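You operate a simulated robot arm through the tools that you are given. There is no shell and no other tool.

The job below is to be done with a simulated robot arm. You get a single attempt, and the scene is never put back.

JOB
Set the controls near the sawhorse table. At the end: the hours dial is turned to 12; the orange nozzle (marked "JET") is in the drip tray; the switch with the orange knob is set to auto; the teal turntable is turned to 4; whatever was shut is shut again. Leave all else as you found it, and nothing knocked over.

It is judged by the outcome, as a careful person would: the job done as asked, and still so three seconds after it is handed in. It fails if anything else is knocked over, pushed out of place, dropped, spilled or broken.

ROBOT AND FRAMES
A 5-joint arm with a two-finger parallel gripper, fixed in place. Base frame: the origin is at the foot of the arm, x ahead of it, y to its left, z up; the work surface is at about z = 0. Units: m, degrees, N and s.
With the tool pointing down near the work surface it reaches from about 0.26 to 0.68 m from the base axis. Its first joint turns from -66.0 to 66.0 degrees. The tool tilts only in the upright plane through the base axis and itself; it spins freely about its own axis. Payload 2.9 kg.
Tool frame: the origin (TCP) lies between the finger pads and is the grasp point; the fingertips stand 0.03 m ahead of it; z points along the fingers, y is the line along which they close. The gripper opens to 0.11 m. The fingers are 0.02 m wide and 0.01 m thick; the gripper's body (0.048 by 0.112 m) begins 0.055 m behind the TCP.
Orientation is that of the tool frame in the base frame, as [roll, pitch, yaw] about the fixed x, y, z axes, in that order (R = Rz(yaw) Ry(pitch) Rx(roll)). With the fingers straight down and closing along the base's y, the tool's x points along the base's -x, its y along +y and its z along -z.

CONTROLS
- The arm moves only by the tool nudge_tool. Its argument "increments" is a list of rows, each a list of 7 numbers: the shift along the tool's x, y, z in units of 20 mm (1.0 is 20 mm), then the turn, a rotation vector about the tool's x, y, z in units of 4 degrees (1.0 is 4 degrees), then the opening, from 0 (shut) to 1 (fully open). In form: [[x, y, z, ax, ay, az, jaw], ...]. A call has 1 to 20 rows; each row shifts and turns the commanded pose from where the row before left it, along the tool's axes as they then stand. A call with a number of a shift or a turn outside -1 to 1 is refused whole. A row lasts 0.2 s, in which the tool goes at most 0.05 m and 8.6 degrees; a call with a longer step from one row to the next is refused whole, and so is a gripper value outside its range. Where a pose cannot be reached the arm comes as near as it can. A force on the tool above 40 N (or 10 N above the force at the start of the call, whichever is more), or a blocked arm, ends the call early, and 0.2 s more pass. The fingers move at their own pace (about 0.108 m/s each) and stop on an object; they squeeze with about 25 N. The grip force told is the motor's: it shows also when the fingers shut on nothing. Time passes only in rows, and 0.2 s behind the last, so rows that do not move let the fingers close. The reply holds the time, the measured pose of the TCP, the force on the tool along the base axes, the opening and the grip force, in the units named above and with some noise, with the torque about the TCP (base axes, N m) and any sound that the robot's microphone picked up.
- Cameras (640 x 400 px; columns grow to the right, rows downward): "scene" is fixed at [0.0319, -0.4522, 0.6034]; the picture's right is [0.81, -0.59, 0.00], its down [-0.35, -0.47, -0.81] and it looks along [0.48, 0.65, -0.58] (base axes); focal length 325 px, centre (320, 200). "wrist" rides on the gripper at [0.072, 0.017, -0.103] in the tool frame; the picture's right is [-0.23, 0.97, 0.00], its down [-0.76, -0.18, -0.62] and it looks along [-0.61, -0.14, 0.78] (tool axes); focal length 222 px, centre (320, 200). There is no depth. A picture from a camera that has moved, and an enlarged one, comes with that camera's place and axes in the base frame and with its lens.
- snapshot(camera): a new picture of that camera. The clock stands still meanwhile.
- inspect(camera, box): a new picture of the part [left, top, right, bottom] of that camera's present view, enlarged. The clock stands still meanwhile.
- hand_in(): hands the job in; it is judged then, once.

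Nothing tells you positions but the pictures and the camera data. Unless the task says otherwise, let go and move clear before handing in.

The tools are called as name(argument=value, ...) on one line, values as JSON. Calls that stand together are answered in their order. nudge_tool: Moves the arm, as the interface text tells. Its arguments: {"type":"object","properties":{"increments":{"type":"array","items":{"type":"array","items":{"type":"number"}}}},"required":["increments"]} The other tools are called the same way: snapshot (camera) takes a picture; inspect (camera, box) takes an enlarged picture of a part of a camera's view; hand_in () hands the job in.

At the start:

```text
t: 0.0
tcp_pos: [0.457, 0.0417, 0.3809]
tool_rot: [180.0, 0.0, 180.0]
wrist_force: [0.0, -0.9, -0.3]
ft_torque: [0.03, 0.04, -0.04]
gripper_width: 0.1102
gripper_force: 0.0
```

scene: 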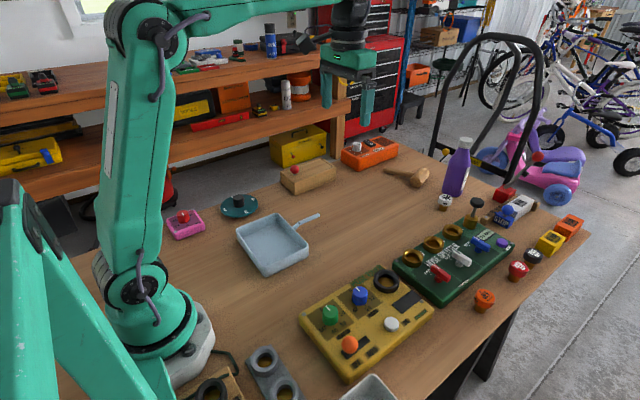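
wrist: 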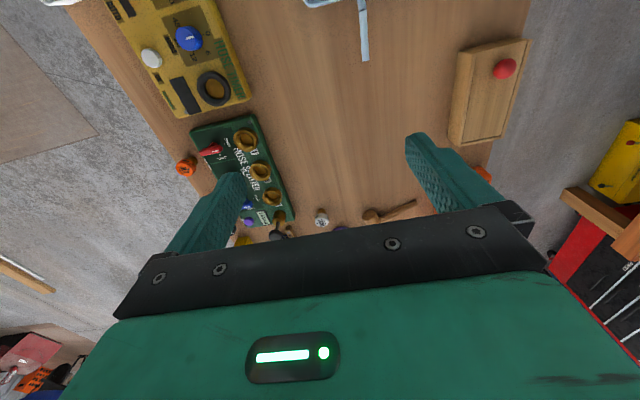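

I see a workbench with a yellow control panel, a green "hose selector" panel, a teal turntable, a tray and loose nozzles. I'll enlarge parts of the view to read labels before I move.

inspect(camera="scene", box=[290, 250, 450, 390])

inspect(camera="scene", box=[380, 180, 600, 320])

inspect(camera="scene", box=[150, 130, 410, 290])

inspect(camera="scene", box=[170, 320, 420, 400])

```text
2.86 times, centred on (370, 320) of scene
camera zoom: at [0.0319, -0.4522, 0.6034], right [0.81, -0.59, 0.0], down [-0.35, -0.47, -0.81], along [0.48, 0.65, -0.58], focal length 928 px, centre (177, -143)
```

zoom: 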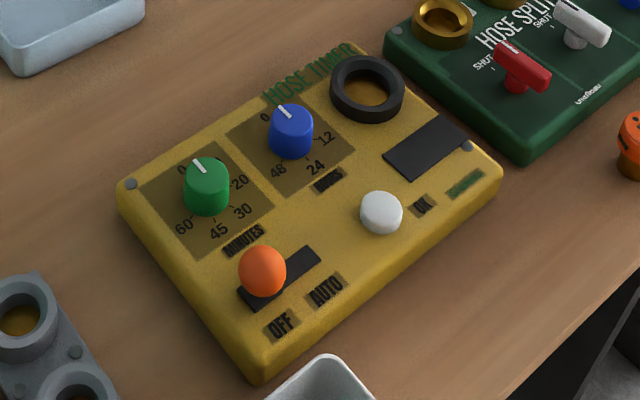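

```text
2.86 times, centred on (490, 250) of scene
camera zoom: at [0.0319, -0.4522, 0.6034], right [0.81, -0.59, 0.0], down [-0.35, -0.47, -0.81], along [0.48, 0.65, -0.58], focal length 928 px, centre (-166, 57)
```

zoom: 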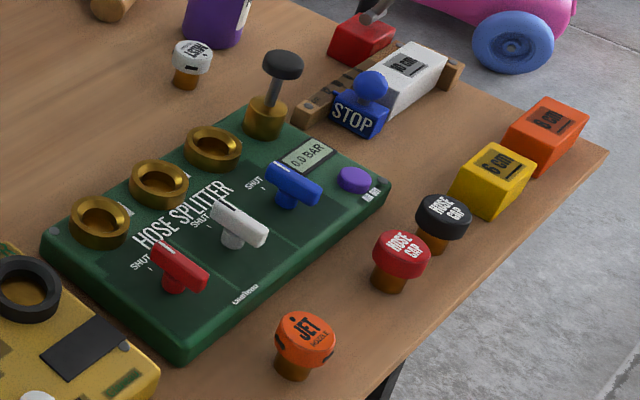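

```text
2.46 times, centred on (280, 210) of scene
camera zoom: at [0.0319, -0.4522, 0.6034], right [0.81, -0.59, 0.0], down [-0.35, -0.47, -0.81], along [0.48, 0.65, -0.58], focal length 799 px, centre (418, 175)
```

zoom: 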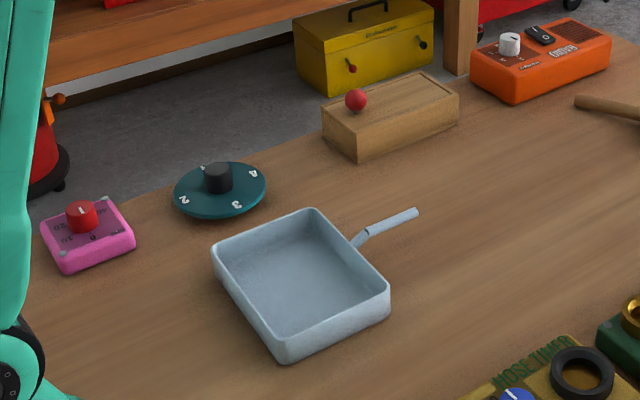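

```text
2.56 times, centred on (295, 360) of scene
camera zoom: at [0.0319, -0.4522, 0.6034], right [0.81, -0.59, 0.0], down [-0.35, -0.47, -0.81], along [0.48, 0.65, -0.58], focal length 831 px, centre (384, -210)
```

zoom: 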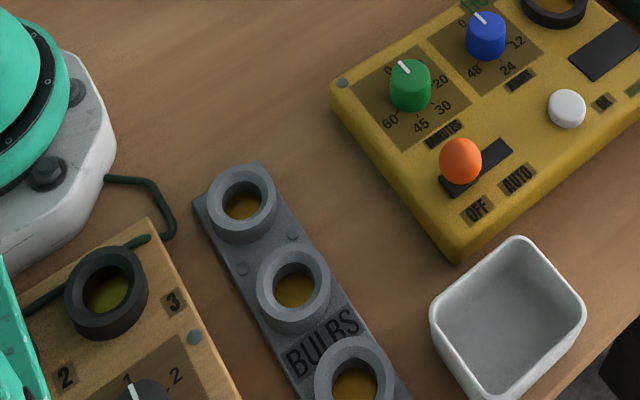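

The scene shows a yellow "hose timer" with a blue hours dial at about (0.34, -0.16) and an orange-knobbed switch at about (0.26, -0.23). The JET nozzle is near (0.57, -0.305) and the turntable near (0.30, 0.33). I'll fly the wrist camera over the yellow panel to read it properly.

nudge_tool(increments=[[0.44, -0.955, 0.595, 0, 0, 0, 1], [0.44, -0.955, 0.595, 0, 0, 0, 1], [0.44, -0.955, 0.595, 0, 0, 0, 1], [0.44, -0.955, 0.595, 0, 0, 0, 1], [0.44, -0.955, 0.595, 0, 0, 0, 1], [0.44, -0.955, 0.595, 0, 0, 0, 1], [0.44, -0.955, 0.595, 0, 0, 0, 1], [0.44, -0.955, 0.595, 0, 0, 0, 1], [0.44, -0.955, 0.595, 0, 0, 0, 1], [0.44, -0.955, 0.595, 0, 0, 0, 1], [0.44, -0.955, 0.595, 0, 0, 0, 1]])

```text
t: 2.4
tcp_pos: [0.3603, -0.1695, 0.2518]
tool_rot: [-179.9, 0.0, -179.9]
wrist_force: [0.2, -1.0, 0.5]
ft_torque: [0.01, 0.0, -0.02]
gripper_width: 0.1101
gripper_force: 0.0
```

The arm is above the yellow panel; I'll look from the wrist and scene cameras.

snapshot(camera="wrist")

snapshot(camera="scene")

inspect(camera="wrist", box=[180, 0, 420, 150])

```text
taken
camera wrist: at [0.2857, -0.1547, 0.3563], right [0.23, 0.97, 0.0], down [0.76, -0.18, 0.62], along [0.61, -0.14, -0.78], focal length 222 px, centre (320, 200)
```

wrist: 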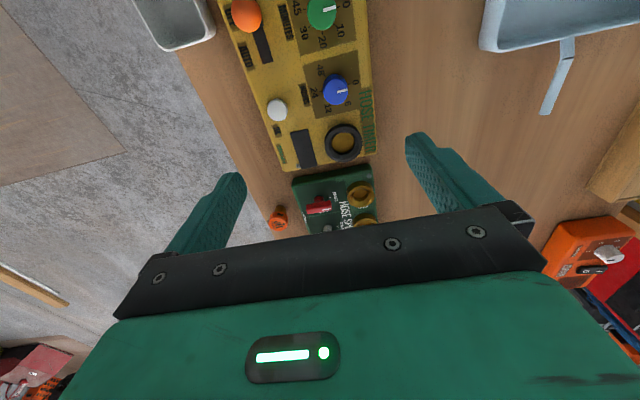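

```text
taken
```

scene: 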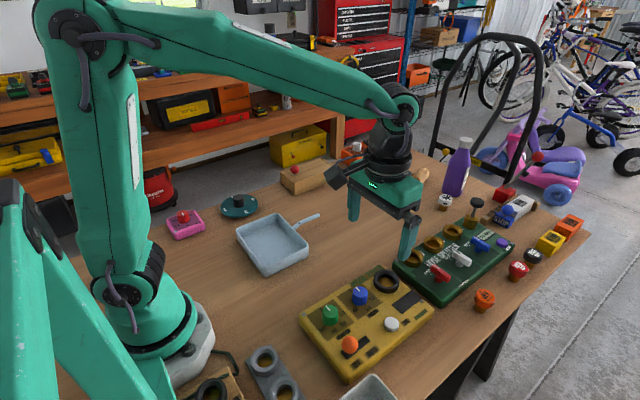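

```text
2.67 times, centred on (300, 75) of wrist
camera zoom: at [0.2857, -0.1547, 0.3563], right [0.23, 0.97, 0.0], down [0.76, -0.18, 0.62], along [0.61, -0.14, -0.78], focal length 592 px, centre (373, 533)
```

zoom: 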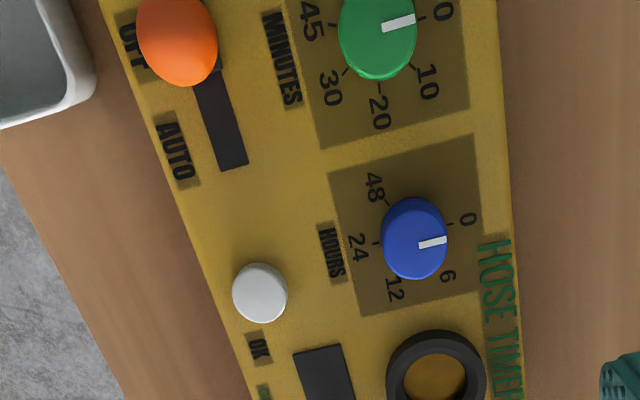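

The hours dial is at about (0.356, -0.150), with marks 0, 6, 12, 24 and 48 spaced 60° clockwise and the pointer now on 0. The orange switch knob is at about (0.263, -0.226, 0.057) at the OFF end, with AUTO toward +x. Next I'll work out which vessel is the drip tray, starting with the pale tub near the table edge.

nudge_tool(increments=[[0.9, -0.8, -0.98, 0, 0, 0, 1], [0.9, -0.8, -0.98, 0, 0, 0, 1], [0.9, -0.8, -0.98, 0, 0, 0, 1], [0.9, -0.8, -0.98, 0, 0, 0, 1], [0.9, -0.8, -0.98, 0, 0, 0, 1]])

snapshot(camera="wrist")

inspect(camera="wrist", box=[200, 0, 420, 140])

```text
t: 3.6
tcp_pos: [0.2677, -0.2511, 0.3503]
tool_rot: [179.9, 0.0, -180.0]
wrist_force: [0.9, -0.4, -0.4]
ft_torque: [0.02, -0.03, -0.01]
gripper_width: 0.1099
gripper_force: 0.1
```

```text
taken
camera wrist: at [0.1953, -0.2343, 0.454], right [0.23, 0.97, 0.0], down [0.76, -0.18, 0.62], along [0.61, -0.14, -0.78], focal length 222 px, centre (320, 200)
```

wrist: 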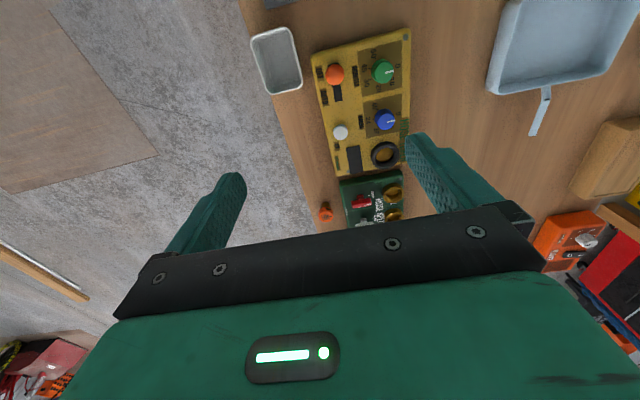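

```text
2.86 times, centred on (310, 70) of wrist
camera zoom: at [0.1953, -0.2343, 0.454], right [0.23, 0.97, 0.0], down [0.76, -0.18, 0.62], along [0.61, -0.14, -0.78], focal length 635 px, centre (349, 571)
```

zoom: 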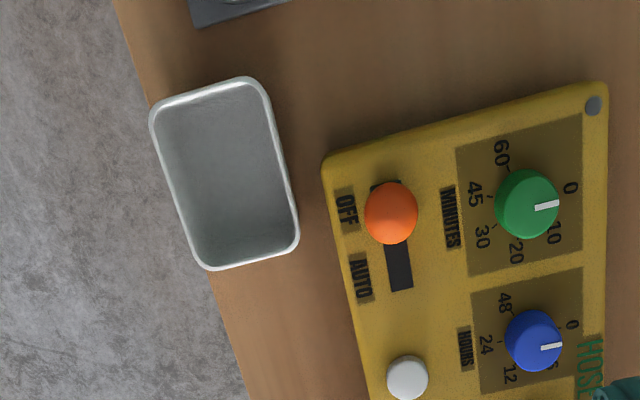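

The pale tub by the table edge has no label and no handle. Next I'll look at the pan with the handle and the turntable.

nudge_tool(increments=[[-0.1, 1, 0, 0, 0, 0, 1], [-0.1, 1, 0, 0, 0, 0, 1], [-0.1, 1, 0, 0, 0, 0, 1], [-0.1, 1, 0, 0, 0, 0, 1], [-0.1, 1, 0, 0, 0, 0, 1], [-0.1, 1, 0, 0, 0, 0, 1], [-0.1, 1, 0, 0, 0, 0, 1], [-0.1, 1, 0, 0, 0, 0, 1], [-0.1, 1, 0, 0, 0, 0, 1], [-0.1, 1, 0, 0, 0, 0, 1], [-0.1, 1, 0, 0, 0, 0, 1], [-0.1, 1, 0, 0, 0, 0, 1], [-0.1, 1, 0, 0, 0, 0, 1], [-0.1, 1, 0, 0, 0, 0, 1], [-0.1, 1, 0, 0, 0, 0, 1], [-0.1, 1, 0, 0, 0, 0, 1], [-0.1, 1, 0, 0, 0, 0, 1], [-0.1, 1, 0, 0, 0, 0, 1], [-0.1, 1, 0, 0, 0, 0, 1], [-0.1, 1, 0, 0, 0, 0, 1]])

snapshot(camera="wrist")

inspect(camera="wrist", box=[220, 0, 440, 140])

inspect(camera="wrist", box=[400, 0, 620, 140])

```text
t: 7.8
tcp_pos: [0.3104, 0.1513, 0.3471]
tool_rot: [-179.9, 0.0, 180.0]
wrist_force: [0.1, 0.0, -0.3]
ft_torque: [0.04, 0.01, 0.0]
gripper_width: 0.1102
gripper_force: 0.1
```

```text
taken
camera wrist: at [0.2361, 0.1673, 0.4513], right [0.23, 0.97, 0.0], down [0.76, -0.18, 0.62], along [0.61, -0.14, -0.78], focal length 222 px, centre (320, 200)
```

wrist: 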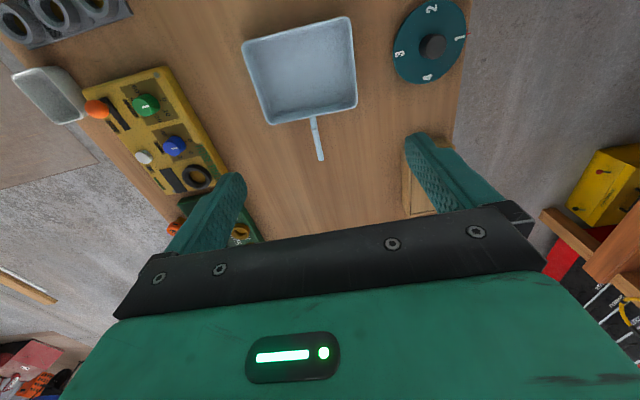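

```text
2.86 times, centred on (330, 70) of wrist
camera zoom: at [0.2361, 0.1673, 0.4513], right [0.23, 0.97, 0.0], down [0.76, -0.18, 0.62], along [0.61, -0.14, -0.78], focal length 635 px, centre (291, 571)
```

zoom: 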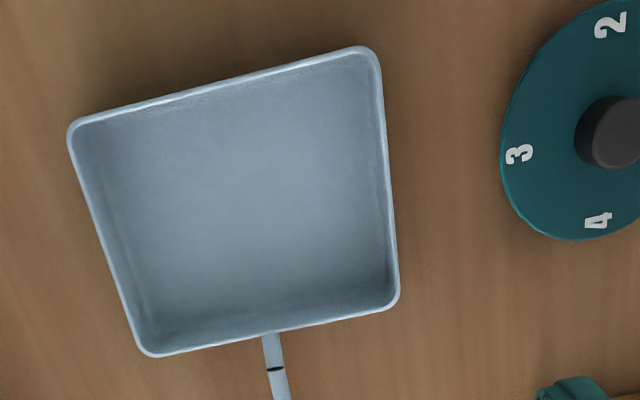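

```text
2.86 times, centred on (510, 70) of wrist
camera zoom: at [0.2361, 0.1673, 0.4513], right [0.23, 0.97, 0.0], down [0.76, -0.18, 0.62], along [0.61, -0.14, -0.78], focal length 635 px, centre (-223, 571)
```

zoom: 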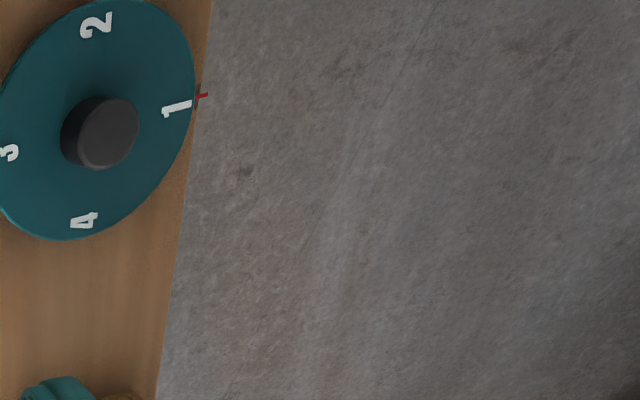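

The turntable has a red pointer on its +y side, now at 1, so 4 (on the +x side) needs about +90° counter-clockwise from above. The pan has a handle and the tub does not. I want a closer look at both, and at the rest of the bench, before deciding which is the drip tray.

inspect(camera="scene", box=[330, 350, 410, 400])

inspect(camera="scene", box=[225, 200, 335, 285])

inspect(camera="wrist", box=[0, 0, 240, 150])

inspect(camera="scene", box=[180, 330, 320, 400])

```text
8.00 times, centred on (370, 375) of scene
camera zoom: at [0.0319, -0.4522, 0.6034], right [0.8, -0.59, 0.0], down [-0.35, -0.47, -0.81], along [0.48, 0.65, -0.58], focal length 2597 px, centre (-80, -1200)
```

zoom: 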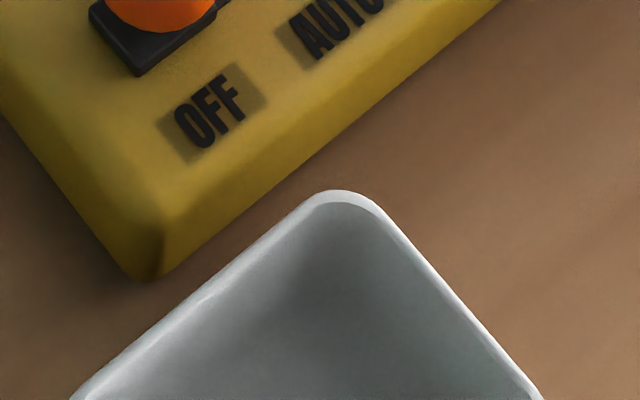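

```text
4.71 times, centred on (280, 242) of scene
camera zoom: at [0.0319, -0.4522, 0.6034], right [0.8, -0.59, 0.0], down [-0.35, -0.47, -0.81], along [0.48, 0.65, -0.58], focal length 1528 px, centre (508, 0)
```

zoom: 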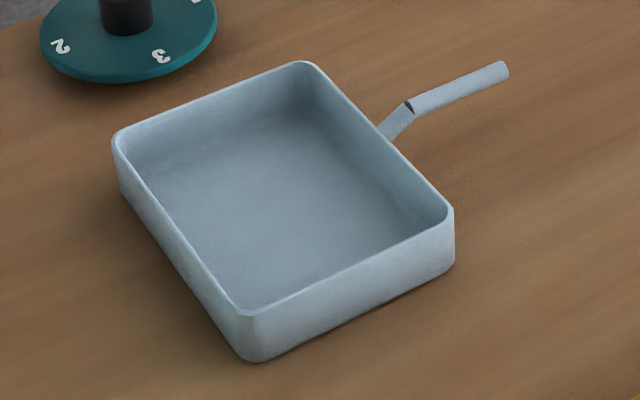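

```text
2.67 times, centred on (120, 75) of wrist
camera zoom: at [0.2361, 0.1673, 0.4513], right [0.23, 0.97, 0.0], down [0.76, -0.18, 0.62], along [0.61, -0.14, -0.78], focal length 592 px, centre (853, 533)
```

zoom: 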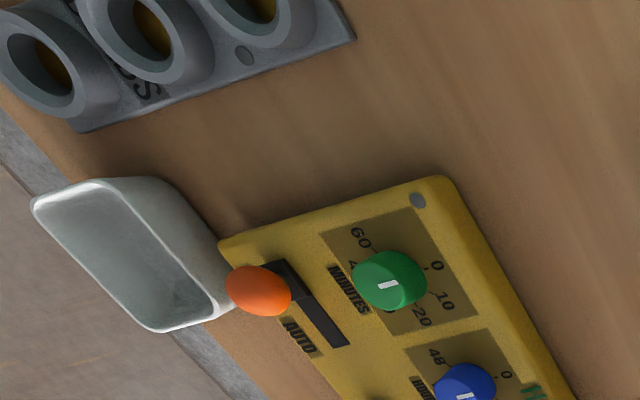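

```text
4.57 times, centred on (250, 365) of scene
camera zoom: at [0.0319, -0.4522, 0.6034], right [0.8, -0.59, 0.0], down [-0.35, -0.47, -0.81], along [0.48, 0.65, -0.58], focal length 1484 px, centre (640, -554)
```

zoom: 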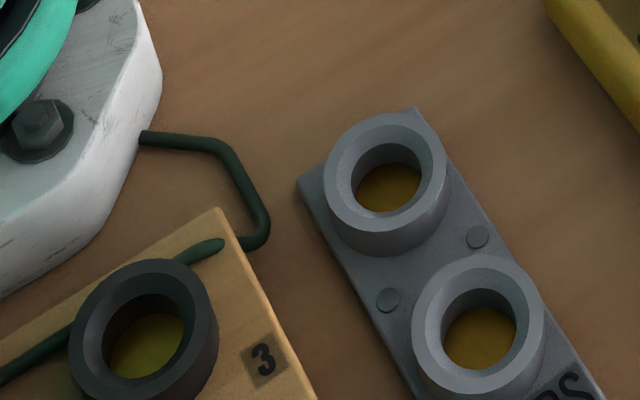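

The turntable centre is about (0.306, 0.3325), its knob top is near z = 0.043, and the digits are 90° apart. I'm right beside it, so I'll do this first, hovering above the knob for a closer check of alignment and height.

nudge_tool(increments=[[0.022, 0.906, 0.986, 0, 0, 0, 0.55], [0.022, 0.906, 0.986, 0, 0, 0, 0.55], [0.022, 0.906, 0.986, 0, 0, 0, 0.55], [0.022, 0.906, 0.986, 0, 0, 0, 0.55], [0.022, 0.906, 0.986, 0, 0, 0, 0.55], [0.022, 0.906, 0.986, 0, 0, 0, 0.55], [0.022, 0.906, 0.986, 0, 0, 0, 0.55], [0.022, 0.906, 0.986, 0, 0, 0, 0.55], [0.022, 0.906, 0.986, 0, 0, 0, 0.55], [0.022, 0.906, 0.986, 0, 0, 0, 0.55]])

snapshot(camera="wrist")

inspect(camera="wrist", box=[220, 60, 440, 200])

inspect(camera="scene", box=[180, 150, 300, 230])

```text
t: 10.0
tcp_pos: [0.3056, 0.332, 0.1531]
tool_rot: [179.9, 0.0, 180.0]
wrist_force: [0.6, 0.8, -0.5]
ft_torque: [0.0, 0.0, -0.01]
gripper_width: 0.0605
gripper_force: 0.1
```

```text
taken
camera wrist: at [0.2328, 0.3482, 0.2581], right [0.23, 0.97, 0.0], down [0.76, -0.18, 0.62], along [0.61, -0.14, -0.78], focal length 222 px, centre (320, 200)
```

wrist: 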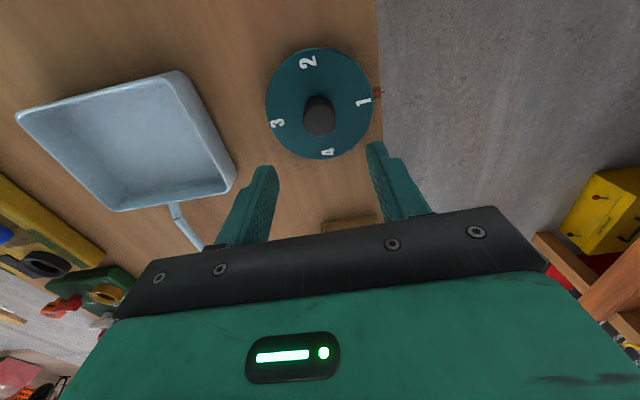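

```text
2.86 times, centred on (330, 130) of wrist
camera zoom: at [0.2328, 0.3482, 0.2581], right [0.23, 0.97, 0.0], down [0.76, -0.18, 0.62], along [0.61, -0.14, -0.78], focal length 635 px, centre (291, 400)
```

zoom: 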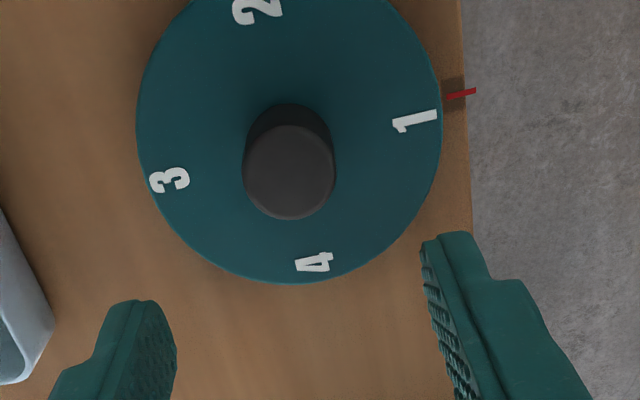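

```text
5.00 times, centred on (240, 190) of scene
camera zoom: at [0.0319, -0.4522, 0.6034], right [0.8, -0.59, 0.0], down [-0.35, -0.47, -0.81], along [0.48, 0.65, -0.58], focal length 1623 px, centre (720, 250)
```

zoom: 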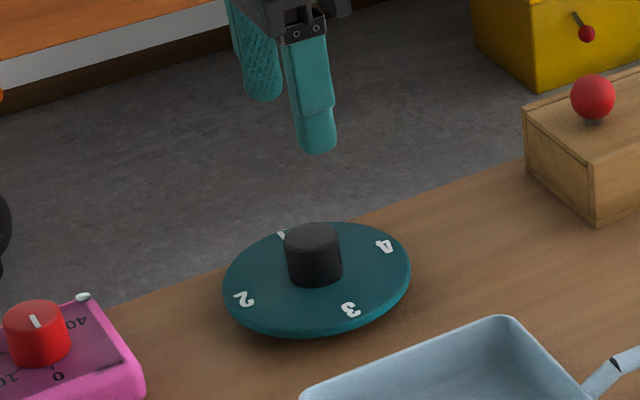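

The tool axis lines up with the turntable knob: top near z = 0.042, disc top near 0.02, knob about 34 mm across. I'll descend with fingertips at about z = 0.026, then grip.

nudge_tool(increments=[[0, 0.02, 0.97, 0, 0, 0, 0.55], [0, 0, 0.97, 0, 0, 0, 0.55], [0, 0, 0.97, 0, 0, 0, 0.55], [0, 0, 0.97, 0, 0, 0, 0.55], [0, 0, 0.97, 0, 0, 0, 0.55]])

inspect(camera="scene", box=[180, 150, 300, 230])

snapshot(camera="wrist")

```text
t: 11.2
tcp_pos: [0.3046, 0.3344, 0.055]
tool_rot: [-179.9, 0.0, -179.9]
wrist_force: [-0.8, -0.8, 0.1]
ft_torque: [0.02, -0.03, -0.02]
gripper_width: 0.0605
gripper_force: 0.1
```

```text
5.00 times, centred on (240, 190) of scene
camera zoom: at [0.0319, -0.4522, 0.6034], right [0.81, -0.59, 0.0], down [-0.35, -0.47, -0.81], along [0.48, 0.65, -0.58], focal length 1623 px, centre (720, 250)
```

zoom: 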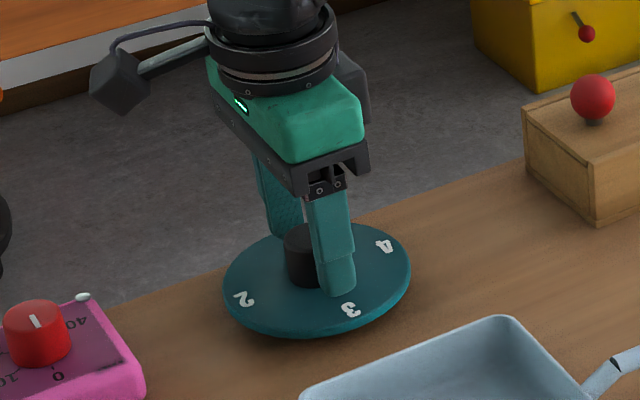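

```text
taken
camera wrist: at [0.2311, 0.3496, 0.1602], right [0.23, 0.97, 0.0], down [0.76, -0.18, 0.62], along [0.61, -0.14, -0.78], focal length 222 px, centre (320, 200)
```

wrist: 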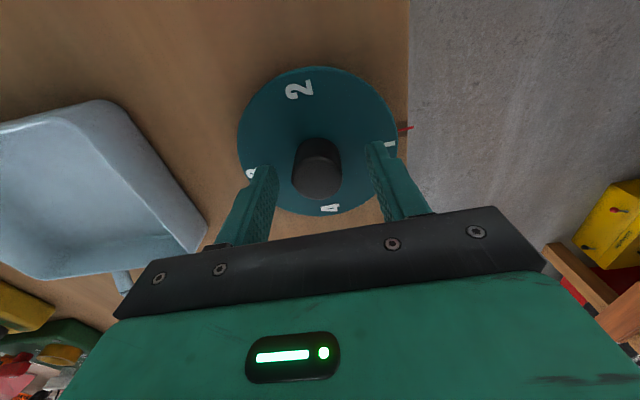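

The fingers straddle the knob. I'll close on it.

nudge_tool(increments=[[0, 0, 0, 0, 0, 0, 0.2], [0, 0, 0, 0, 0, 0, 0.2], [0, 0, 0, 0, 0, 0, 0.2]])

```text
t: 12.0
tcp_pos: [0.3044, 0.3325, 0.056]
tool_rot: [-179.9, -0.1, 180.0]
wrist_force: [1.3, -22.5, 5.1]
ft_torque: [-0.67, 0.04, 0.0]
gripper_width: 0.0314
gripper_force: 45.0
```

The grip is on, but there's a sideways force of about 22 N along -y, so the tool is slightly off the knob's axis. I'll shift the tool a bit toward -y to relieve it.

nudge_tool(increments=[[0, -0.05, 0, 0, 0, 0, 0.2], [0, 0, 0, 0, 0, 0, 0.2]])

```text
t: 12.6
tcp_pos: [0.3041, 0.3322, 0.0544]
tool_rot: [-179.9, -0.1, -179.9]
wrist_force: [-3.0, -13.5, 5.3]
ft_torque: [-0.51, 0.44, 0.02]
gripper_width: 0.031
gripper_force: 44.7
```

nudge_tool(increments=[[0, -0.07, 0, 0, 0, 0, 0.2], [0, 0, 0, 0, 0, 0, 0.2]])

```text
t: 13.2
tcp_pos: [0.3044, 0.3324, 0.0554]
tool_rot: [179.9, 0.1, -179.8]
wrist_force: [-12.1, 8.7, -5.8]
ft_torque: [0.21, 0.54, 0.02]
gripper_width: 0.0311
gripper_force: 45.0
```

nudge_tool(increments=[[0.05, 0.03, 0, 0, 0, 0, 0.2], [0, 0, 0, 0, 0, 0, 0.2]])

```text
t: 13.8
tcp_pos: [0.3039, 0.3314, 0.0561]
tool_rot: [179.9, 0.1, -179.9]
wrist_force: [-7.4, 21.0, -19.5]
ft_torque: [0.6, 0.4, 0.03]
gripper_width: 0.031
gripper_force: 45.0
```

nudge_tool(increments=[[0, 0, 0, 0, 0, 0, 0.2], [0, 0, 0, 0, 0, 0, 0.2], [0, 0, 0, 0, 0, 0, 0.2]])

inspect(camera="scene", box=[180, 150, 300, 230])

snapshot(camera="wrist")

```text
t: 14.6
tcp_pos: [0.3039, 0.3318, 0.0548]
tool_rot: [179.9, 0.1, -179.8]
wrist_force: [0.8, 1.4, -1.9]
ft_torque: [0.0, 0.26, 0.06]
gripper_width: 0.0311
gripper_force: 45.0
stopped in row 3: the force on the tool passed its limit at 40 N (the readings are from after the stop); the commanded pose is now the measured one
```

```text
5.00 times, centred on (240, 190) of scene
camera zoom: at [0.0319, -0.4522, 0.6034], right [0.8, -0.59, 0.0], down [-0.35, -0.47, -0.81], along [0.48, 0.65, -0.58], focal length 1623 px, centre (720, 250)
```

zoom: 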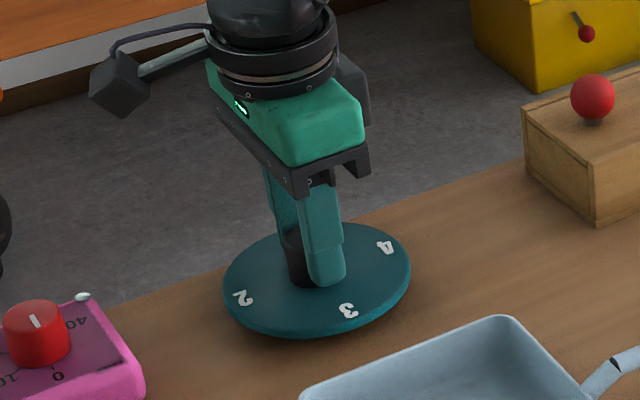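

```text
taken
camera wrist: at [0.2303, 0.3474, 0.1598], right [0.23, 0.97, 0.0], down [0.76, -0.18, 0.62], along [0.61, -0.14, -0.78], focal length 222 px, centre (320, 200)
```

wrist: 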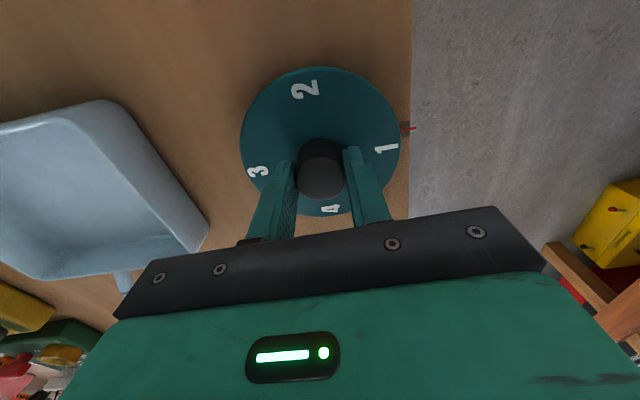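

The force built up while I held position, then reset to about zero after the stop; the knob is firmly held. Now I'll rotate counter-clockwise in chunks.

nudge_tool(increments=[[0, 0, 0, 0, 0, -1, 0.2], [0, 0, 0, 0, 0, -1, 0.2], [0, 0, 0, 0, 0, -1, 0.2], [0, 0, 0, 0, 0, -1, 0.2], [0, 0, 0, 0, 0, -1, 0.2], [0, 0, 0, 0, 0, -1, 0.2]])

inspect(camera="scene", box=[180, 150, 300, 230])

```text
t: 15.9
tcp_pos: [0.3041, 0.3313, 0.0554]
tool_rot: [-180.0, 0.0, -155.8]
wrist_force: [0.9, -10.5, 0.2]
ft_torque: [-0.44, 0.14, -0.44]
gripper_width: 0.0311
gripper_force: 45.1
```

```text
5.00 times, centred on (240, 190) of scene
camera zoom: at [0.0319, -0.4522, 0.6034], right [0.8, -0.59, 0.0], down [-0.35, -0.47, -0.81], along [0.48, 0.65, -0.58], focal length 1623 px, centre (720, 250)
```

zoom: 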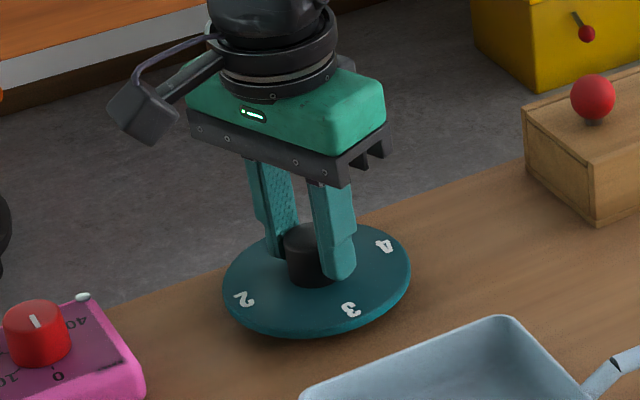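

The gripper turned 24° but the disc stayed put while torque built to about 0.44 N·m, so either there's an end stop at 1 in this direction or the fingers slipped. I'll test the clockwise direction gently.

nudge_tool(increments=[[0, 0, 0, 0, 0, 1, 0.2], [0, 0, 0, 0, 0, 1, 0.2], [0, 0, 0, 0, 0, 1, 0.2], [0, 0, 0, 0, 0, 1, 0.2], [0, 0, 0, 0, 0, 1, 0.2], [0, 0, 0, 0, 0, 1, 0.2]])

inspect(camera="scene", box=[180, 150, 300, 230])

inspect(camera="wrist", box=[220, 60, 440, 200])

```text
t: 17.4
tcp_pos: [0.3031, 0.3322, 0.0559]
tool_rot: [179.8, 0.1, 179.9]
wrist_force: [11.0, -22.5, 5.5]
ft_torque: [-0.46, -1.21, -0.01]
gripper_width: 0.0312
gripper_force: 44.8
```

```text
5.00 times, centred on (240, 190) of scene
camera zoom: at [0.0319, -0.4522, 0.6034], right [0.8, -0.59, 0.0], down [-0.35, -0.47, -0.81], along [0.48, 0.65, -0.58], focal length 1623 px, centre (720, 250)
```

zoom: 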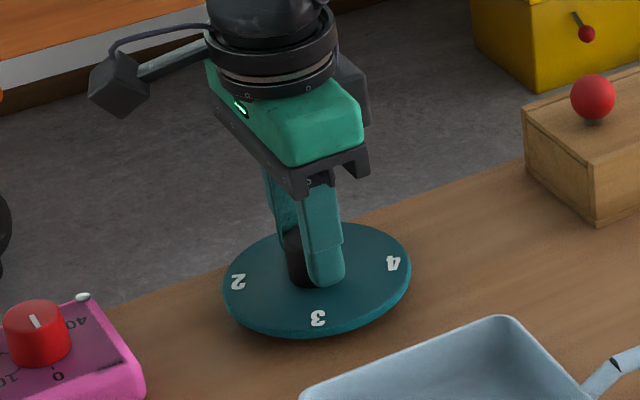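

```text
2.86 times, centred on (330, 130) of wrist
camera zoom: at [0.23, 0.3477, 0.1597], right [0.23, 0.97, 0.0], down [0.76, -0.18, 0.62], along [0.61, -0.14, -0.78], focal length 635 px, centre (291, 400)
```

zoom: 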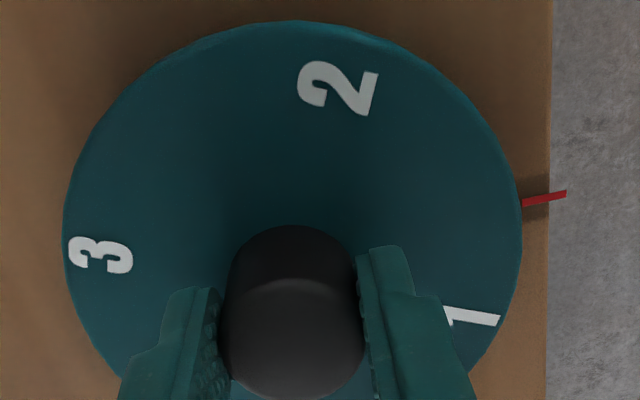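

The disc turns clockwise (about 24° so far) and is stopped at 1 counter-clockwise, so 4 must be reached through 2 and 3, about 270° clockwise in total. I'll keep turning clockwise.

nudge_tool(increments=[[0, 0, 0, 0, 0, 1, 0.2], [0, 0, 0, 0, 0, 1, 0.2], [0, 0, 0, 0, 0, 1, 0.2], [0, 0, 0, 0, 0, 1, 0.2], [0, 0, 0, 0, 0, 1, 0.2], [0, 0, 0, 0, 0, 1, 0.2], [0, 0, 0, 0, 0, 1, 0.2], [0, 0, 0, 0, 0, 1, 0.2]])

inspect(camera="scene", box=[180, 150, 300, 230])

```text
t: 19.1
tcp_pos: [0.3045, 0.3325, 0.0555]
tool_rot: [179.9, 0.0, 148.1]
wrist_force: [-10.4, -2.4, 13.5]
ft_torque: [-0.12, 0.23, 0.01]
gripper_width: 0.031
gripper_force: 45.2
```

```text
5.00 times, centred on (240, 190) of scene
camera zoom: at [0.0319, -0.4523, 0.6033], right [0.81, -0.59, 0.0], down [-0.35, -0.47, -0.81], along [0.48, 0.65, -0.58], focal length 1623 px, centre (720, 250)
```

zoom: 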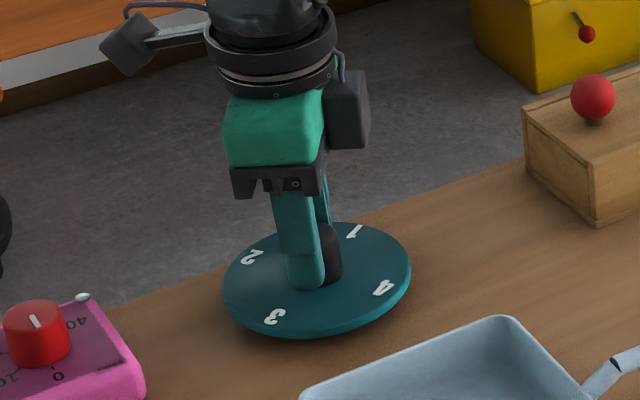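

It's turning well, about 56° in total. Continuing.

nudge_tool(increments=[[0, 0, 0, 0, 0, 1, 0.2], [0, 0, 0, 0, 0, 1, 0.2], [0, 0, 0, 0, 0, 1, 0.2], [0, 0, 0, 0, 0, 1, 0.2], [0, 0, 0, 0, 0, 1, 0.2], [0, 0, 0, 0, 0, 1, 0.2], [0, 0, 0, 0, 0, 1, 0.2], [0, 0, 0, 0, 0, 1, 0.2], [0, 0, 0, 0, 0, 1, 0.2], [0, 0, 0, 0, 0, 1, 0.2], [0, 0, 0, 0, 0, 1, 0.2], [0, 0, 0, 0, 0, 1, 0.2], [0, 0, 0, 0, 0, 1, 0.2], [0, 0, 0, 0, 0, 1, 0.2], [0, 0, 0, 0, 0, 1, 0.2], [0, 0, 0, 0, 0, 1, 0.2]])

inspect(camera="scene", box=[180, 150, 300, 230])

```text
t: 22.6
tcp_pos: [0.3044, 0.3336, 0.0562]
tool_rot: [179.7, -0.5, 84.0]
wrist_force: [10.5, 21.3, -9.6]
ft_torque: [0.73, -0.29, 0.05]
gripper_width: 0.031
gripper_force: 45.1
```

```text
5.00 times, centred on (240, 190) of scene
camera zoom: at [0.032, -0.4522, 0.6034], right [0.8, -0.59, 0.0], down [-0.35, -0.47, -0.81], along [0.48, 0.65, -0.58], focal length 1623 px, centre (720, 250)
```

zoom: 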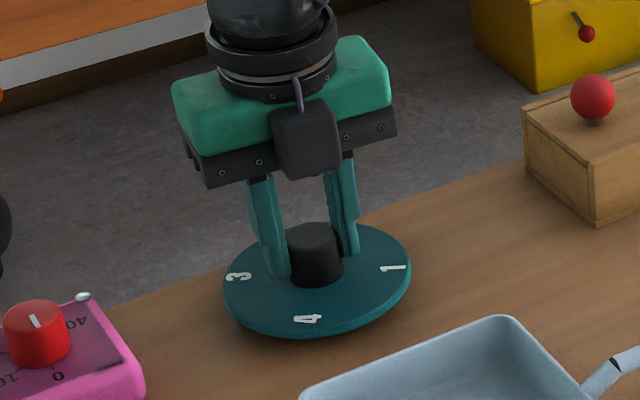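

About 120° turned, with 2 past the pointer. Continuing toward 4.

nudge_tool(increments=[[0, 0, 0, 0, 0, 1, 0.2], [0, 0, 0, 0, 0, 1, 0.2], [0, 0, 0, 0, 0, 1, 0.2], [0, 0, 0, 0, 0, 1, 0.2], [0, 0, 0, 0, 0, 1, 0.2], [0, 0, 0, 0, 0, 1, 0.2], [0, 0, 0, 0, 0, 1, 0.2], [0, 0, 0, 0, 0, 1, 0.2], [0, 0, 0, 0, 0, 1, 0.2], [0, 0, 0, 0, 0, 1, 0.2], [0, 0, 0, 0, 0, 1, 0.2], [0, 0, 0, 0, 0, 1, 0.2], [0, 0, 0, 0, 0, 1, 0.2], [0, 0, 0, 0, 0, 1, 0.2], [0, 0, 0, 0, 0, 1, 0.2], [0, 0, 0, 0, 0, 1, 0.2], [0, 0, 0, 0, 0, 1, 0.2], [0, 0, 0, 0, 0, 1, 0.2]])

inspect(camera="scene", box=[180, 150, 300, 230])

```text
t: 24.3
tcp_pos: [0.3045, 0.3328, 0.0557]
tool_rot: [179.9, -0.4, 55.6]
wrist_force: [0.2, 1.4, -1.1]
ft_torque: [-0.17, 0.15, 0.02]
gripper_width: 0.0308
gripper_force: 44.7
out of reach, approached as far as the arm can: row 8
stopped in row 8: the force on the tool passed its limit at 62 N (the readings are from after the stop); the commanded pose is now the measured one
```

```text
5.00 times, centred on (240, 190) of scene
camera zoom: at [0.0319, -0.4522, 0.6034], right [0.81, -0.59, 0.0], down [-0.35, -0.47, -0.81], along [0.48, 0.65, -0.58], focal length 1623 px, centre (720, 250)
```

zoom: 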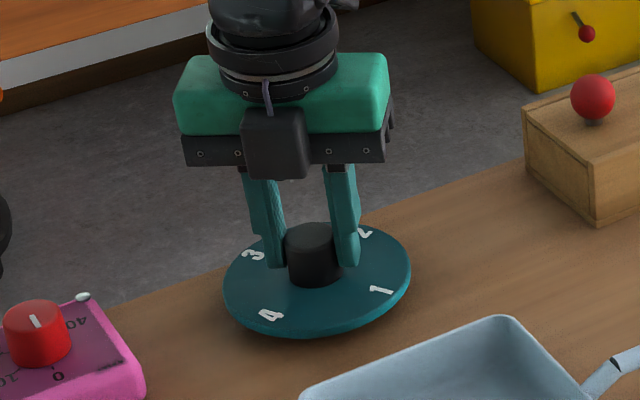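

The arm stopped on built-up side force, now reset, and the disc is about 148° round. I'll continue in smaller steps.

nudge_tool(increments=[[0, 0, 0, 0, 0, 1, 0.2], [0, 0, 0, 0, 0, 1, 0.2], [0, 0, 0, 0, 0, 1, 0.2], [0, 0, 0, 0, 0, 1, 0.2], [0, 0, 0, 0, 0, 1, 0.2]])

```text
t: 24.6
tcp_pos: [0.3053, 0.3333, 0.0551]
tool_rot: [179.9, -0.4, 55.5]
wrist_force: [-1.5, 0.4, -0.9]
ft_torque: [0.01, 0.05, 0.03]
gripper_width: 0.031
gripper_force: 45.3
out of reach, approached as far as the arm can: row 1
stopped in row 1: the force on the tool passed its limit at 74 N (the readings are from after the stop); the commanded pose is now the measured one
```

The spin joint has hit its limit (about 172° from neutral). I'll release, spin the open gripper back 180° around the knob, re-grip and continue.

nudge_tool(increments=[[0, 0, 0, 0, 0, 0, 0.55], [0, 0, 0, 0, 0, 0, 0.55]])

inspect(camera="scene", box=[180, 150, 300, 230])

inspect(camera="wrist", box=[220, 80, 440, 220])

```text
t: 25.2
tcp_pos: [0.3054, 0.3338, 0.0556]
tool_rot: [179.8, -0.4, 55.4]
wrist_force: [-0.1, 0.7, 0.3]
ft_torque: [-0.01, 0.01, 0.01]
gripper_width: 0.0605
gripper_force: 0.0
```

```text
5.00 times, centred on (240, 190) of scene
camera zoom: at [0.0319, -0.4522, 0.6034], right [0.81, -0.59, 0.0], down [-0.35, -0.47, -0.81], along [0.48, 0.65, -0.58], focal length 1623 px, centre (720, 250)
```

zoom: 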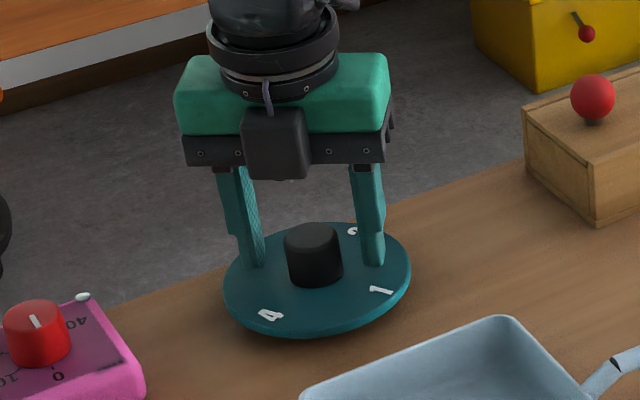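

```text
2.86 times, centred on (330, 150) of wrist
camera zoom: at [0.3588, 0.3808, 0.1606], right [0.67, -0.74, 0.0], down [-0.58, -0.53, 0.62], along [-0.46, -0.42, -0.79], focal length 635 px, centre (291, 343)
```

zoom: 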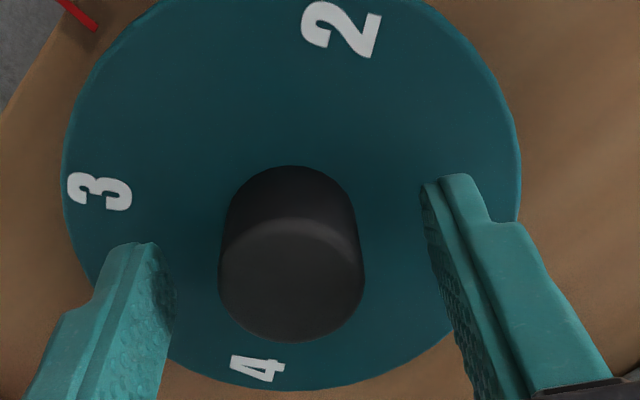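

The disc stayed where I left it, with 3 approaching the pointer. Spinning the open gripper back counter-clockwise by 180°.

nudge_tool(increments=[[0, 0, 0, 0, 0, -1, 0.55], [0, 0, 0, 0, 0, -1, 0.55], [0, 0, 0, 0, 0, -1, 0.55], [0, 0, 0, 0, 0, -1, 0.55], [0, 0, 0, 0, 0, -1, 0.55], [0, 0, 0, 0, 0, -1, 0.55], [0, 0, 0, 0, 0, -1, 0.55], [0, 0, 0, 0, 0, -1, 0.55], [0, 0, 0, 0, 0, -1, 0.55], [0, 0, 0, 0, 0, -1, 0.55], [0, 0, 0, 0, 0, -1, 0.55], [0, 0, 0, 0, 0, -1, 0.55], [0, 0, 0, 0, 0, -1, 0.55], [0, 0, 0, 0, 0, -1, 0.55], [0, 0, 0, 0, 0, -1, 0.55], [0, 0, 0, 0, 0, -1, 0.55], [0, 0, 0, 0, 0, -1, 0.55], [0, 0, 0, 0, 0, -1, 0.55], [0, 0, 0, 0, 0, -1, 0.55], [0, 0, 0, 0, 0, -1, 0.55]])

nudge_tool(increments=[[0, 0, 0, 0, 0, -1, 0.55], [0, 0, 0, 0, 0, -1, 0.55], [0, 0, 0, 0, 0, -1, 0.55], [0, 0, 0, 0, 0, -1, 0.55], [0, 0, 0, 0, 0, -1, 0.55], [0, 0, 0, 0, 0, -1, 0.55], [0, 0, 0, 0, 0, -1, 0.55], [0, 0, 0, 0, 0, -1, 0.55], [0, 0, 0, 0, 0, -1, 0.55], [0, 0, 0, 0, 0, -1, 0.55], [0, 0, 0, 0, 0, -1, 0.55], [0, 0, 0, 0, 0, -1, 0.55], [0, 0, 0, 0, 0, -1, 0.55], [0, 0, 0, 0, 0, -1, 0.55], [0, 0, 0, 0, 0, -1, 0.55], [0, 0, 0, 0, 0, -1, 0.55], [0, 0, 0, 0, 0, -1, 0.55], [0, 0, 0, 0, 0, -1, 0.55], [0, 0, 0, 0, 0, -1, 0.55], [0, 0, 0, 0, 0, -1, 0.55]])

inspect(camera="wrist", box=[220, 80, 440, 220])

```text
t: 29.4
tcp_pos: [0.3058, 0.3324, 0.0562]
tool_rot: [179.6, -0.1, 135.5]
wrist_force: [0.2, -0.5, 0.2]
ft_torque: [-0.01, 0.0, 0.03]
gripper_width: 0.0605
gripper_force: 0.0
```

```text
t: 33.6
tcp_pos: [0.305, 0.333, 0.0561]
tool_rot: [179.9, 0.3, -144.6]
wrist_force: [-0.2, 0.3, 0.5]
ft_torque: [-0.03, -0.01, -0.01]
gripper_width: 0.0604
gripper_force: 0.1
```

```text
2.86 times, centred on (330, 150) of wrist
camera zoom: at [0.2347, 0.3025, 0.1599], right [-0.38, 0.92, 0.0], down [0.72, 0.29, 0.63], along [0.58, 0.24, -0.78], focal length 635 px, centre (291, 343)
```

zoom: 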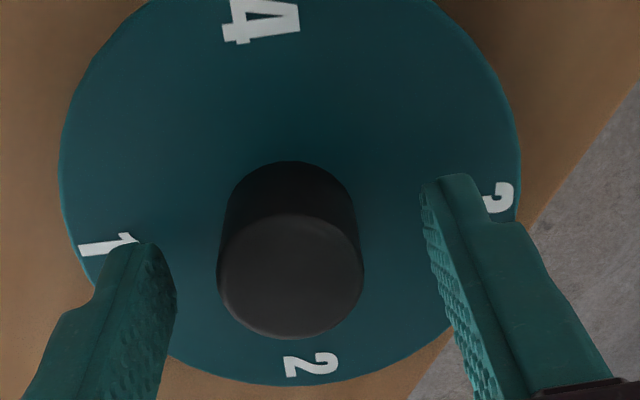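

The knob is well centred. By my measurement 4 now sits at 209° and the pointer at about 90°, so about 119° clockwise remains. Re-gripping and turning.

nudge_tool(increments=[[0, 0, 0, 0, 0, 0, 0.2], [0, 0, 0, 0, 0, 0, 0.2], [0, 0, 0, 0, 0, 1, 0.2], [0, 0, 0, 0, 0, 1, 0.2], [0, 0, 0, 0, 0, 1, 0.2], [0, 0, 0, 0, 0, 1, 0.2], [0, 0, 0, 0, 0, 1, 0.2], [0, 0, 0, 0, 0, 1, 0.2], [0, 0, 0, 0, 0, 1, 0.2], [0, 0, 0, 0, 0, 1, 0.2], [0, 0, 0, 0, 0, 1, 0.2], [0, 0, 0, 0, 0, 1, 0.2], [0, 0, 0, 0, 0, 1, 0.2], [0, 0, 0, 0, 0, 1, 0.2], [0, 0, 0, 0, 0, 1, 0.2], [0, 0, 0, 0, 0, 1, 0.2]])

inspect(camera="wrist", box=[220, 80, 440, 220])

```text
t: 36.8
tcp_pos: [0.3042, 0.3329, 0.0551]
tool_rot: [179.7, 0.2, 163.2]
wrist_force: [0.2, -3.2, 1.6]
ft_torque: [-0.1, -0.23, 0.01]
gripper_width: 0.0311
gripper_force: 45.4
stopped in row 16: the force on the tool passed its limit at 40 N (the readings are from after the stop); the commanded pose is now the measured one
```

```text
2.86 times, centred on (330, 150) of wrist
camera zoom: at [0.2389, 0.3676, 0.1601], right [0.5, 0.87, 0.01], down [0.67, -0.39, 0.62], along [0.54, -0.31, -0.78], focal length 635 px, centre (291, 343)
```

zoom: 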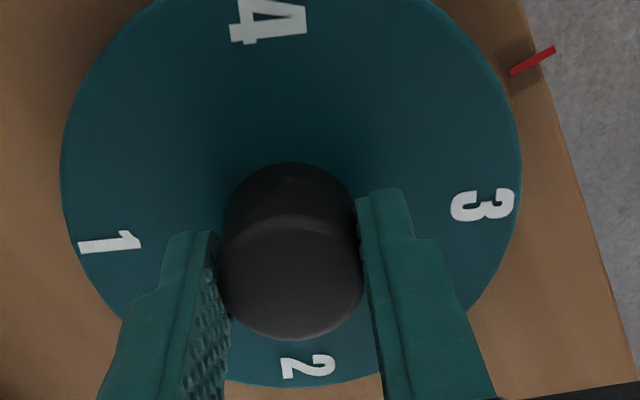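

nudge_tool(increments=[[0, 0, 0, 0, 0, 1, 0.2], [0, 0, 0, 0, 0, 1, 0.2], [0, 0, 0, 0, 0, 1, 0.2], [0, 0, 0, 0, 0, 1, 0.2], [0, 0, 0, 0, 0, 1, 0.2], [0, 0, 0, 0, 0, 1, 0.2], [0, 0, 0, 0, 0, 1, 0.2], [0, 0, 0, 0, 0, 1, 0.2], [0, 0, 0, 0, 0, 1, 0.2], [0, 0, 0, 0, 0, 1, 0.2], [0, 0, 0, 0, 0, 1, 0.2], [0, 0, 0, 0, 0, 1, 0.2], [0, 0, 0, 0, 0, 1, 0.2], [0, 0, 0, 0, 0, 1, 0.2]])

snapshot(camera="wrist")

```text
t: 39.8
tcp_pos: [0.3042, 0.3318, 0.0569]
tool_rot: [179.6, -0.1, 107.0]
wrist_force: [3.8, -11.4, 7.7]
ft_torque: [-0.81, -0.09, -0.01]
gripper_width: 0.031
gripper_force: 44.4
```

```text
taken
camera wrist: at [0.2984, 0.4047, 0.1605], right [1.0, 0.07, 0.0], down [0.05, -0.78, 0.62], along [0.04, -0.62, -0.78], focal length 222 px, centre (320, 200)
```

wrist: 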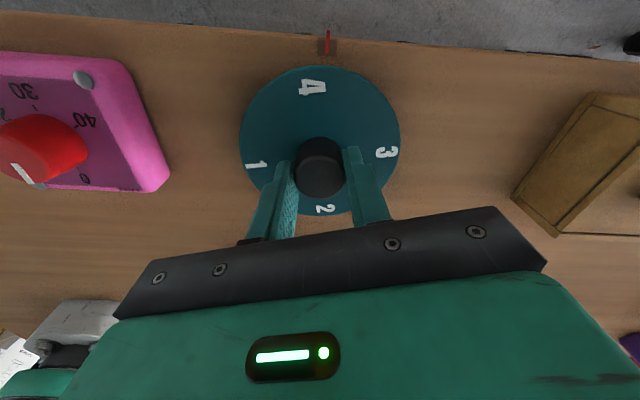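

4 is about 9–10° short of the pointer. Turning that last bit.

nudge_tool(increments=[[0, 0, 0, 0, 0, 1, 0.2], [0, 0, 0, 0, 0, 1, 0.2], [0, 0, 0, 0, 0, 0.4, 0.2]])

inspect(camera="wrist", box=[220, 20, 440, 220])

```text
t: 40.6
tcp_pos: [0.3045, 0.3318, 0.0546]
tool_rot: [179.7, -0.2, 97.5]
wrist_force: [1.9, -8.3, 2.8]
ft_torque: [0.69, -0.16, -0.06]
gripper_width: 0.0308
gripper_force: 45.7
```

```text
2.00 times, centred on (330, 120) of wrist
camera zoom: at [0.3107, 0.4044, 0.1606], right [1.0, -0.1, 0.0], down [-0.08, -0.78, 0.62], along [-0.06, -0.62, -0.79], focal length 444 px, centre (300, 360)
```

zoom: 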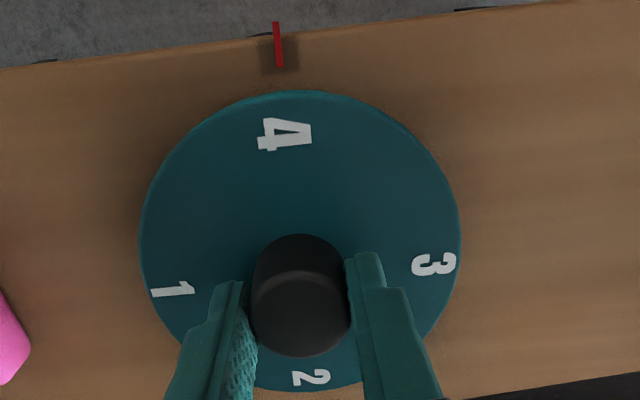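

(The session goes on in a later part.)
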